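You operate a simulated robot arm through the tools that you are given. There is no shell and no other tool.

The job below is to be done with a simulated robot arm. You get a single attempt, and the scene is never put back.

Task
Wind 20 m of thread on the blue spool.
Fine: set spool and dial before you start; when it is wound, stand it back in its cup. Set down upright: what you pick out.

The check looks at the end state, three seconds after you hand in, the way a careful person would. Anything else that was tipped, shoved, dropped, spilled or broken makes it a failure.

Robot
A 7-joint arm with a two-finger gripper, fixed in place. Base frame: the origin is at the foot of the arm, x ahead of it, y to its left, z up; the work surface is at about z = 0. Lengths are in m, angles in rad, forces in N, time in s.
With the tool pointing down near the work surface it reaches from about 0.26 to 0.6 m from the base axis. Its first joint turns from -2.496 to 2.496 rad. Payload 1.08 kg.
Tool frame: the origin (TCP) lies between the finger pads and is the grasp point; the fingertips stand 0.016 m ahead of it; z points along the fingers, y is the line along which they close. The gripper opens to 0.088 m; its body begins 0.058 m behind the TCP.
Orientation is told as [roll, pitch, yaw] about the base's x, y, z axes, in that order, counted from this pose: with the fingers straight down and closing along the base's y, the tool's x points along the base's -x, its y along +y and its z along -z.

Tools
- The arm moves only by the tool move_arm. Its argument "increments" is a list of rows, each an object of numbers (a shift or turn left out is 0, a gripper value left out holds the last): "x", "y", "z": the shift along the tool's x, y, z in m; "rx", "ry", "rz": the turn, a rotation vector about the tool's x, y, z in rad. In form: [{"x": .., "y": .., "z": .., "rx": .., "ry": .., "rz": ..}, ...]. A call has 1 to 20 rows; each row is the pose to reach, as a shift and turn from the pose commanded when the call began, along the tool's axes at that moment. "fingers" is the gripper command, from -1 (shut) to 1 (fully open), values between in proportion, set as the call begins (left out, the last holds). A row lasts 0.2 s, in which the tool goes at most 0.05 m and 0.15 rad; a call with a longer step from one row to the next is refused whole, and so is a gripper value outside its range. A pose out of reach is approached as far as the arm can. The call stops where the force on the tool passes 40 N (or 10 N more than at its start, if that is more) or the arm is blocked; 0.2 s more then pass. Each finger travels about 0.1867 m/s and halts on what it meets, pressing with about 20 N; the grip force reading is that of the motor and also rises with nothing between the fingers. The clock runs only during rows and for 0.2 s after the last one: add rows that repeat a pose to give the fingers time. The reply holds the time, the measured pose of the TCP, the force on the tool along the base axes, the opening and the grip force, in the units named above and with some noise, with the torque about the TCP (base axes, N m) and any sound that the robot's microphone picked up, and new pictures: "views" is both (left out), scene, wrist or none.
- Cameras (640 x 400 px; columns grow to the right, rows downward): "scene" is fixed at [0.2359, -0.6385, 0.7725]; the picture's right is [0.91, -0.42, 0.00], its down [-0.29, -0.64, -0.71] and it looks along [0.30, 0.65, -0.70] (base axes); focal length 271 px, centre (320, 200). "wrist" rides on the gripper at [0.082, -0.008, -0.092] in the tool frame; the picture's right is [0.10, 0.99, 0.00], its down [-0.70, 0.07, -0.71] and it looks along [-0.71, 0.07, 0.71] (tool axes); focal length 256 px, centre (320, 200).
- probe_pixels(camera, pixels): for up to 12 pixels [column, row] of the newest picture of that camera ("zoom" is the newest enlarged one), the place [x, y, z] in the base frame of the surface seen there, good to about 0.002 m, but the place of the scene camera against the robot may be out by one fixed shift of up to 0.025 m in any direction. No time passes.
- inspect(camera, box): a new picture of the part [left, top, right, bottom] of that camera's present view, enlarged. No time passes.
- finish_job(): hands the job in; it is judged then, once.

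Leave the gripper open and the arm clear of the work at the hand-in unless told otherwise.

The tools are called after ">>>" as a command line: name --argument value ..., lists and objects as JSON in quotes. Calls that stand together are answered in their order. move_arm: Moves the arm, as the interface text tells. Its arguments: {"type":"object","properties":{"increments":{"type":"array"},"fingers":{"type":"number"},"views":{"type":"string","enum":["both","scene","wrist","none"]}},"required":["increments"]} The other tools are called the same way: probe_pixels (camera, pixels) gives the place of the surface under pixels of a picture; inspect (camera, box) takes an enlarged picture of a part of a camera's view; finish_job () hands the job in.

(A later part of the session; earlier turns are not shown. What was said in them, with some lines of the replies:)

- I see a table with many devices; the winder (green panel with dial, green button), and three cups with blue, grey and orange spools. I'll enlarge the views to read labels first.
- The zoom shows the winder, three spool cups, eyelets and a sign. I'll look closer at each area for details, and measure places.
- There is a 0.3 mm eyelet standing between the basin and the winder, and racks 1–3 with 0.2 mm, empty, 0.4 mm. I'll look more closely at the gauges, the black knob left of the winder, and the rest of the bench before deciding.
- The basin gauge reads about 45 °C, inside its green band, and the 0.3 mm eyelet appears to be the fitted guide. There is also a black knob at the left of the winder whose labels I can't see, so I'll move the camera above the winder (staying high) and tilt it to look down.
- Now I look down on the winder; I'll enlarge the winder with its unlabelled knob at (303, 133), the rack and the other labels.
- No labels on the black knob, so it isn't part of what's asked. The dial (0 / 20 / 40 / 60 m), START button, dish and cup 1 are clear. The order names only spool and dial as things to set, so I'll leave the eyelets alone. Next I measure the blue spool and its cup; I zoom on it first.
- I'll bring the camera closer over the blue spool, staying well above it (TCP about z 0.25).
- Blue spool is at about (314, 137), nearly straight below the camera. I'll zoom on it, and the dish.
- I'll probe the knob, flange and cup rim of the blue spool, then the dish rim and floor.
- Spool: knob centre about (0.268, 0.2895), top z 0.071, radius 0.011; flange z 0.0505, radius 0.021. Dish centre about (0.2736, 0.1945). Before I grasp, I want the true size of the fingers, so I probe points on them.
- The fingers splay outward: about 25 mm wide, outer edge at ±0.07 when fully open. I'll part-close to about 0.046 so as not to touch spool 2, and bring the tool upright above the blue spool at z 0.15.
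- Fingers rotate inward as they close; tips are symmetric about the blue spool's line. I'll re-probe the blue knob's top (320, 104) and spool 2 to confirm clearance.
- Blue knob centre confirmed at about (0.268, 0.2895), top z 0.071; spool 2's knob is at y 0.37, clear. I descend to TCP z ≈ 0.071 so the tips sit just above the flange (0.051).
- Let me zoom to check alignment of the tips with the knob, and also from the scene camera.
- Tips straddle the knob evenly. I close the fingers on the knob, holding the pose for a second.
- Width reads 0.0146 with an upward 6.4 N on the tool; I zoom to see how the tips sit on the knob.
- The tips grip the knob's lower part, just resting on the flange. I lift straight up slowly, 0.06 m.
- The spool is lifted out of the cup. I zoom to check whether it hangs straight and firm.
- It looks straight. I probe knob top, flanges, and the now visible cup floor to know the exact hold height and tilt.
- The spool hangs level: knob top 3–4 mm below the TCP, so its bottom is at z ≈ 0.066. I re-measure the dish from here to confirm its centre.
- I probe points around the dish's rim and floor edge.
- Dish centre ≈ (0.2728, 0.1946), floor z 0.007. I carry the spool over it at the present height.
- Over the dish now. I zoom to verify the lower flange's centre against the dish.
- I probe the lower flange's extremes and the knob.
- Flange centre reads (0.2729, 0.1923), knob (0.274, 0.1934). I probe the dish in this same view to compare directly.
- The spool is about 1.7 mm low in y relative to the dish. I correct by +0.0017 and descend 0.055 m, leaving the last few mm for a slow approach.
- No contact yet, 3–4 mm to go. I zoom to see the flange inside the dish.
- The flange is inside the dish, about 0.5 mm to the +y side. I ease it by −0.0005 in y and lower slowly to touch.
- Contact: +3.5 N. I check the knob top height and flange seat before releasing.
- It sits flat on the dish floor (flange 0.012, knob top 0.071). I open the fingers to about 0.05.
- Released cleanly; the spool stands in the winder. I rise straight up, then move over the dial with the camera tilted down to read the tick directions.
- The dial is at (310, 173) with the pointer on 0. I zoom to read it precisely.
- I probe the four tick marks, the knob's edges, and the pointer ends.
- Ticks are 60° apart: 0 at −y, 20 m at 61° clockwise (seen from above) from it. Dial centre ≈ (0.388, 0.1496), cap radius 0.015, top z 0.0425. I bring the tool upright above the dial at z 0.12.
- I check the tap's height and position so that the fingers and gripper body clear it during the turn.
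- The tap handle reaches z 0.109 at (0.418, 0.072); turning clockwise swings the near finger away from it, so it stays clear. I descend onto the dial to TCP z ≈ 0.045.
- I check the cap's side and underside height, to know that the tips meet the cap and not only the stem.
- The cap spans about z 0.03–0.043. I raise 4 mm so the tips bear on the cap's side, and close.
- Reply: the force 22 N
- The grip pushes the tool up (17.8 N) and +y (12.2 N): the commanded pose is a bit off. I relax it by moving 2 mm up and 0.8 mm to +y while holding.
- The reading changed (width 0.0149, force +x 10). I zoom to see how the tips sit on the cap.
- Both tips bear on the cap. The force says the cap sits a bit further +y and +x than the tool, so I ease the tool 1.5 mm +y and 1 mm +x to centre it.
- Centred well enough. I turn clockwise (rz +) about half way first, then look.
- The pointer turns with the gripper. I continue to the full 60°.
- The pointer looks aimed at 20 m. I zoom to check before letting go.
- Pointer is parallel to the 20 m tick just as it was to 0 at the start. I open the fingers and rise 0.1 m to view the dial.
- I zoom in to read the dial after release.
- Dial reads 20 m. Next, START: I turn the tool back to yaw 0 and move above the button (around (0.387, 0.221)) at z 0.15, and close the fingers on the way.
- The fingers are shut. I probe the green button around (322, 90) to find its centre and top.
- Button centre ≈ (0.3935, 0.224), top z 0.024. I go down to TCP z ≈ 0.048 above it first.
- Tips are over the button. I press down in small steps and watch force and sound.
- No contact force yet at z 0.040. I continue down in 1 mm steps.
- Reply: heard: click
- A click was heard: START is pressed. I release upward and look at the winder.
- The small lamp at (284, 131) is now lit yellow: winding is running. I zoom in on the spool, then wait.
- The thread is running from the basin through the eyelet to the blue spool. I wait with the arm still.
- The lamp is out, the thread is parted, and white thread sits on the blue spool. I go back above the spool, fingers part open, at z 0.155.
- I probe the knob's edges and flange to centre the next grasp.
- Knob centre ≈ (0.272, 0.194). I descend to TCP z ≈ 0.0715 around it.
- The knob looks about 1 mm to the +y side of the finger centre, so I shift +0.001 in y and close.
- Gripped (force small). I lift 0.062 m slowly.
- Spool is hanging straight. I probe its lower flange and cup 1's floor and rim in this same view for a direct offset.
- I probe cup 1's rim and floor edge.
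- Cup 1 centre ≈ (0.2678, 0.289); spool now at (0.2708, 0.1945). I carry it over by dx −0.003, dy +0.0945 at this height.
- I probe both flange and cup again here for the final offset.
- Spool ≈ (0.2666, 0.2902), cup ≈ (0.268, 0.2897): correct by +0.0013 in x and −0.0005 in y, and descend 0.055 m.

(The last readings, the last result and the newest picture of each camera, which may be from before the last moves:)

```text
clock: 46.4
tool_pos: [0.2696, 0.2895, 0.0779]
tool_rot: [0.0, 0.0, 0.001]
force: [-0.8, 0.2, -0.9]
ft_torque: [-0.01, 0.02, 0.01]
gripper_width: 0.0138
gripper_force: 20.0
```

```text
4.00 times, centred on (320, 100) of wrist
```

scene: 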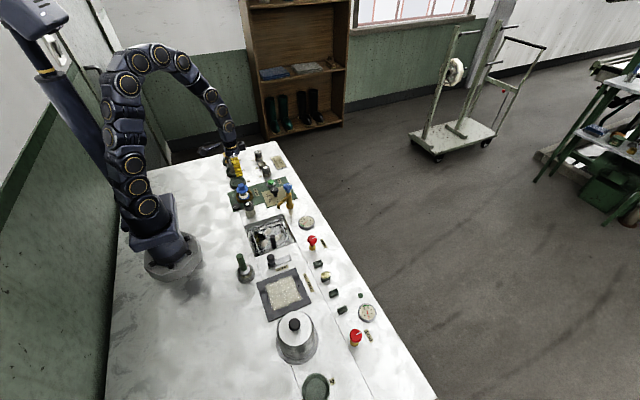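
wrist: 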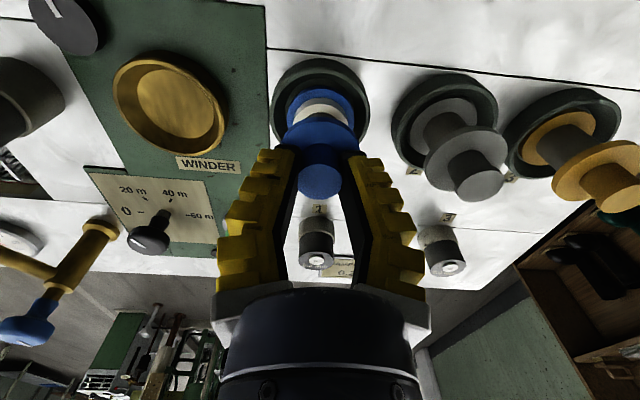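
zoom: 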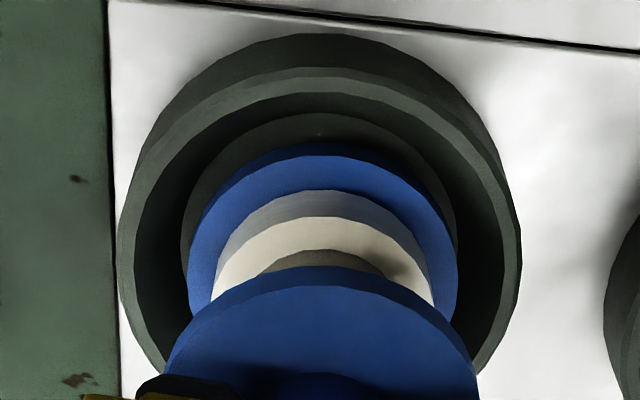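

I probe the flange's upper edge and the cup floor edge in this view to verify the centring.

>>> probe_pixels --camera "zoom" --pixels '[[192, 270], [453, 275], [325, 148], [250, 175], [400, 180], [325, 120], [230, 155], [415, 160], [188, 215], [450, 215], [325, 75], [325, 104]]'

```text
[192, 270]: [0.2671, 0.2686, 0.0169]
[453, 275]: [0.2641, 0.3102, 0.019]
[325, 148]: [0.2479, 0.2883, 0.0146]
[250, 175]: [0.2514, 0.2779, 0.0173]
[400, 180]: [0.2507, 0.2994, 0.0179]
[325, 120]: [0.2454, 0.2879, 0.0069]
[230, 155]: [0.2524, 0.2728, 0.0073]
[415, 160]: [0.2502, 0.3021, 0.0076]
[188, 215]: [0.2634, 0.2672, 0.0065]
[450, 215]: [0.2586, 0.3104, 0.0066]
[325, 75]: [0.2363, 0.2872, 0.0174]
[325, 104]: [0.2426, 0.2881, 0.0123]
```

Spool centre ≈ (0.2695, 0.2894), cup ≈ (0.2678, 0.2893). I shift −0.0012 in x and lower the last ~5.5 mm slowly.

>>> move_arm --increments '[{"x": 0.0012, "z": 0.0005}, {"x": 0.0012, "z": 0.002}, {"x": 0.0012, "z": 0.003}, {"x": 0.0012, "z": 0.004}, {"x": 0.0012, "z": 0.0048}, {"x": 0.0012, "z": 0.0048}]' --views "wrist"

>>> inspect --camera "wrist" --box '[255, 50, 385, 150]'

```text
clock: 47.8
tool_pos: [0.27, 0.2899, 0.074]
tool_rot: [0.003, 0.001, 0.0]
force: [0.0, 0.3, 0.1]
ft_torque: [0.01, 0.01, -0.01]
gripper_width: 0.0134
gripper_force: 19.8
```

wrist: 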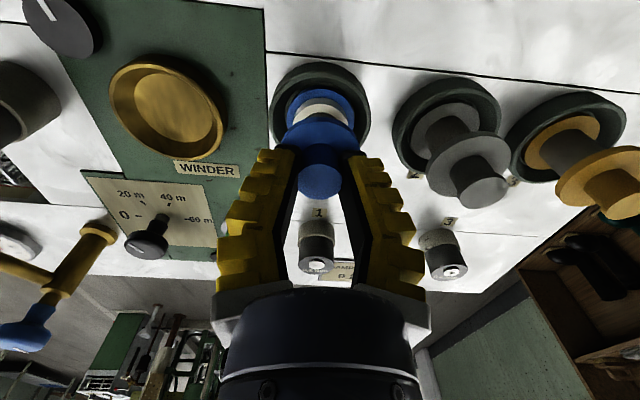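

```text
4.00 times, centred on (320, 100) of wrist
```

zoom: 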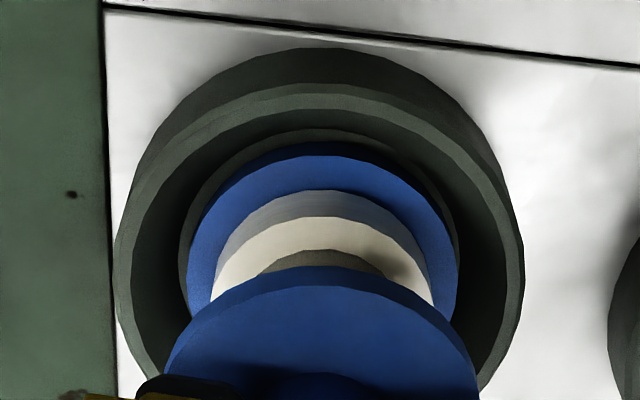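

Still no contact; centring looks even. I continue down up to 3 mm in half-mm to 1-mm steps.

>>> move_arm --increments '[{"z": 0.0007}, {"z": 0.0014}, {"z": 0.002}, {"z": 0.0025}]' --views "none"

```text
clock: 48.8
tool_pos: [0.2707, 0.291, 0.0713]
tool_rot: [0.001, -0.002, 0.0]
force: [-0.2, -2.2, 8.3]
ft_torque: [-0.02, 0.0, -0.02]
gripper_width: 0.0138
gripper_force: 19.7
```

Contact: +8.3 N. I check that the spool sits flat on the cup floor.

>>> move_arm --increments '[{"z": -0.0008}]' --views "wrist"

>>> inspect --camera "wrist" --box '[255, 50, 385, 210]'

>>> probe_pixels --camera "wrist" --pixels '[[319, 180], [308, 180], [332, 180], [297, 138], [345, 138], [320, 128], [296, 110], [362, 118], [320, 92], [306, 118]]'

```text
clock: 49.2
tool_pos: [0.2694, 0.2912, 0.0708]
tool_rot: [-0.001, 0.001, -0.001]
force: [-0.1, -0.2, -1.7]
ft_torque: [0.01, 0.04, -0.01]
gripper_width: 0.0135
gripper_force: 20.5
```

wrist: 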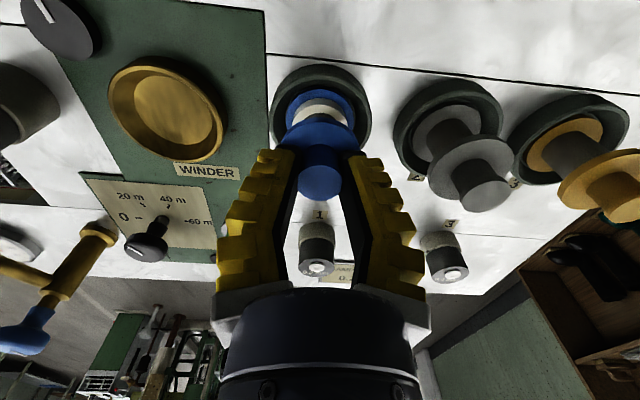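

```text
2.50 times, centred on (320, 130) of wrist
```

zoom: 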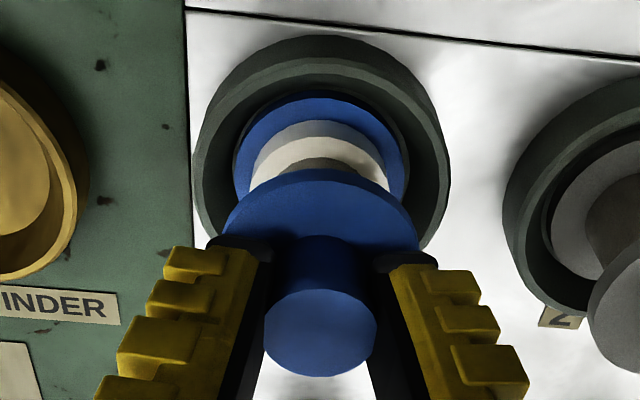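

```text
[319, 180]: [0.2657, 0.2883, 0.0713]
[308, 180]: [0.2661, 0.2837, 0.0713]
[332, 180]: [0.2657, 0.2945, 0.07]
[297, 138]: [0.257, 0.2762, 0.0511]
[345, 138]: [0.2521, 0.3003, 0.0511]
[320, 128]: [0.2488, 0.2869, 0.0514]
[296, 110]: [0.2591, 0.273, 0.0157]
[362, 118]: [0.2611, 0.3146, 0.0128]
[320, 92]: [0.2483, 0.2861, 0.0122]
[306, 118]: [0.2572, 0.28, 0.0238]
```

Knob top 0.071 and flange 0.051, same as at the start: it is seated in cup 1. I open the fingers, then rise straight up.

>>> move_arm --increments '[{"z": 0}, {"z": 0}, {"z": 0}]' --fingers 0.14 --views "none"

>>> move_arm --increments '[{"z": -0.02}, {"z": -0.05}, {"z": -0.09}, {"z": -0.13}, {"z": -0.17}, {"z": -0.17}]' --views "both"

>>> inspect --camera "scene" --box '[215, 140, 305, 225]'

```text
clock: 50.0
tool_pos: [0.2695, 0.2902, 0.0715]
tool_rot: [-0.001, 0.001, -0.002]
force: [0.2, 0.0, -0.5]
ft_torque: [0.04, 0.01, 0.01]
gripper_width: 0.0548
gripper_force: 3.1
```

```text
clock: 51.4
tool_pos: [0.2703, 0.2908, 0.2433]
tool_rot: [0.0, 0.001, 0.0]
force: [-0.2, 0.1, -0.1]
ft_torque: [0.01, 0.0, -0.02]
gripper_width: 0.0546
gripper_force: 3.0
```

scene: 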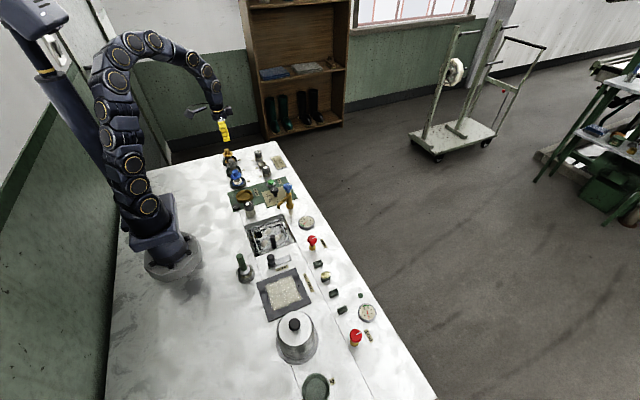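
wrist: 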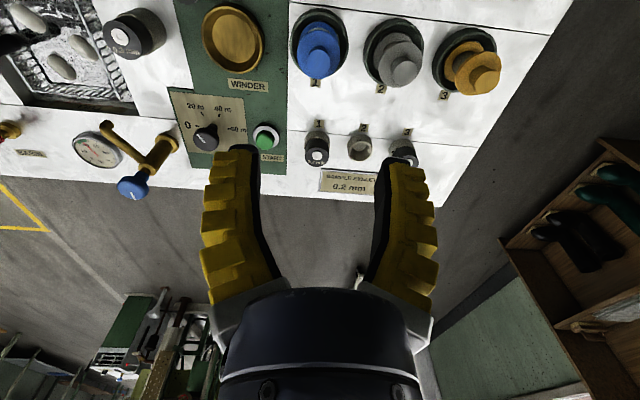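

```text
4.71 times, centred on (260, 182) of scene
```

zoom: 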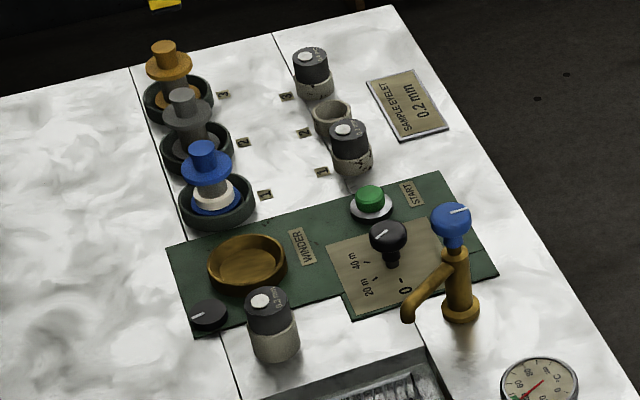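

The blue spool stands in cup 1 with white thread on it, the dish is empty, and everything else is where it was. I open the gripper fully and raise the arm clear.

>>> move_arm --increments '[{"z": -0.04}, {"z": -0.08}, {"z": -0.11}, {"z": -0.11}]' --fingers 1 --views "both"

>>> inspect --camera "wrist" --box '[180, 0, 460, 175]'

```text
clock: 52.4
tool_pos: [0.2678, 0.2903, 0.3528]
tool_rot: [-0.001, 0.001, -0.001]
force: [-0.1, 0.1, -0.5]
ft_torque: [0.04, 0.02, 0.01]
gripper_width: 0.0881
gripper_force: 0.1
```

scene: 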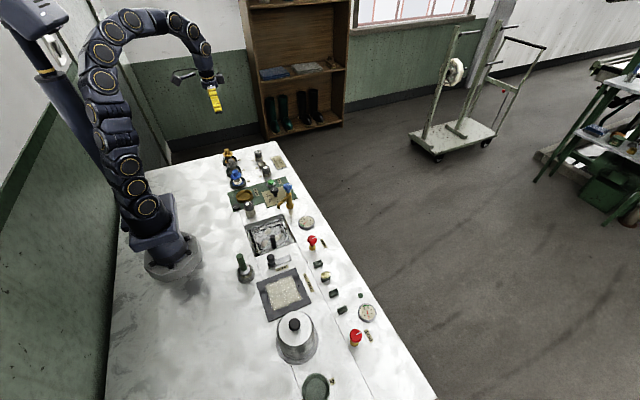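
wrist: 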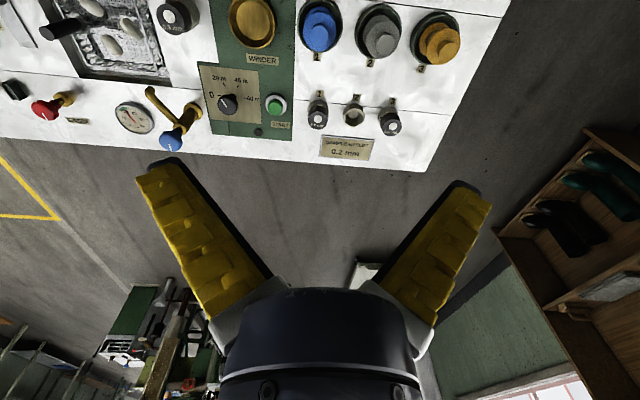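

```text
2.29 times, centred on (320, 88) of wrist
```

zoom: 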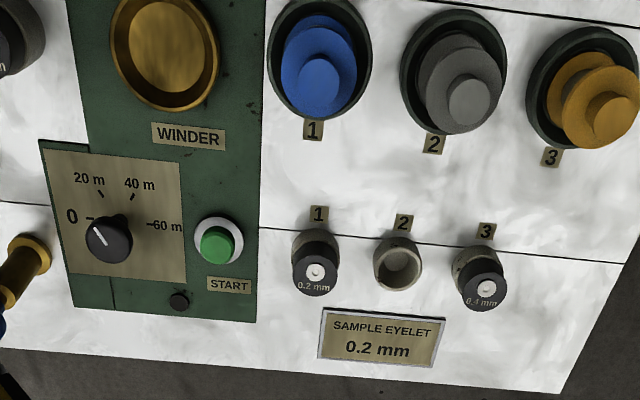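

The blue spool is wound and back upright in cup 1. The lamp is off, the dial reads 20 m, the gripper is open and the arm is clear, so I hand the job in.

>>> finish_job

```text
The job is handed in.
```

I wound thread on the blue spool at the 20 m setting, and the spool is standing upright in cup 1 again. I have handed the job in, but the tool did not return the result of the check.

- **Winding:** I put the spool in the winder, turned the dial from 0 to 20 m, then pressed START. The lamp came on, thread ran from the basin, and the lamp went out on its own. There is white thread on the spool.
- **Length:** I had no way to measure it. The 20 m comes from the dial setting and the winder stopping by itself.
- **Eyelet:** I left the fitted 0.3 mm eyelet in place, so the thread ran through that one. A sign on the bench says "SAMPLE EYELET 0.2 mm", but your instructions named only the spool and the dial. If "Fine" meant fine thread, the 0.2 mm eyelet should have been fitted first, and this winding is wrong.
- **End state:** The dial is still on 20 m, the gripper is open and the arm is clear. In the last pictures, nothing else on the bench looked moved or tipped.
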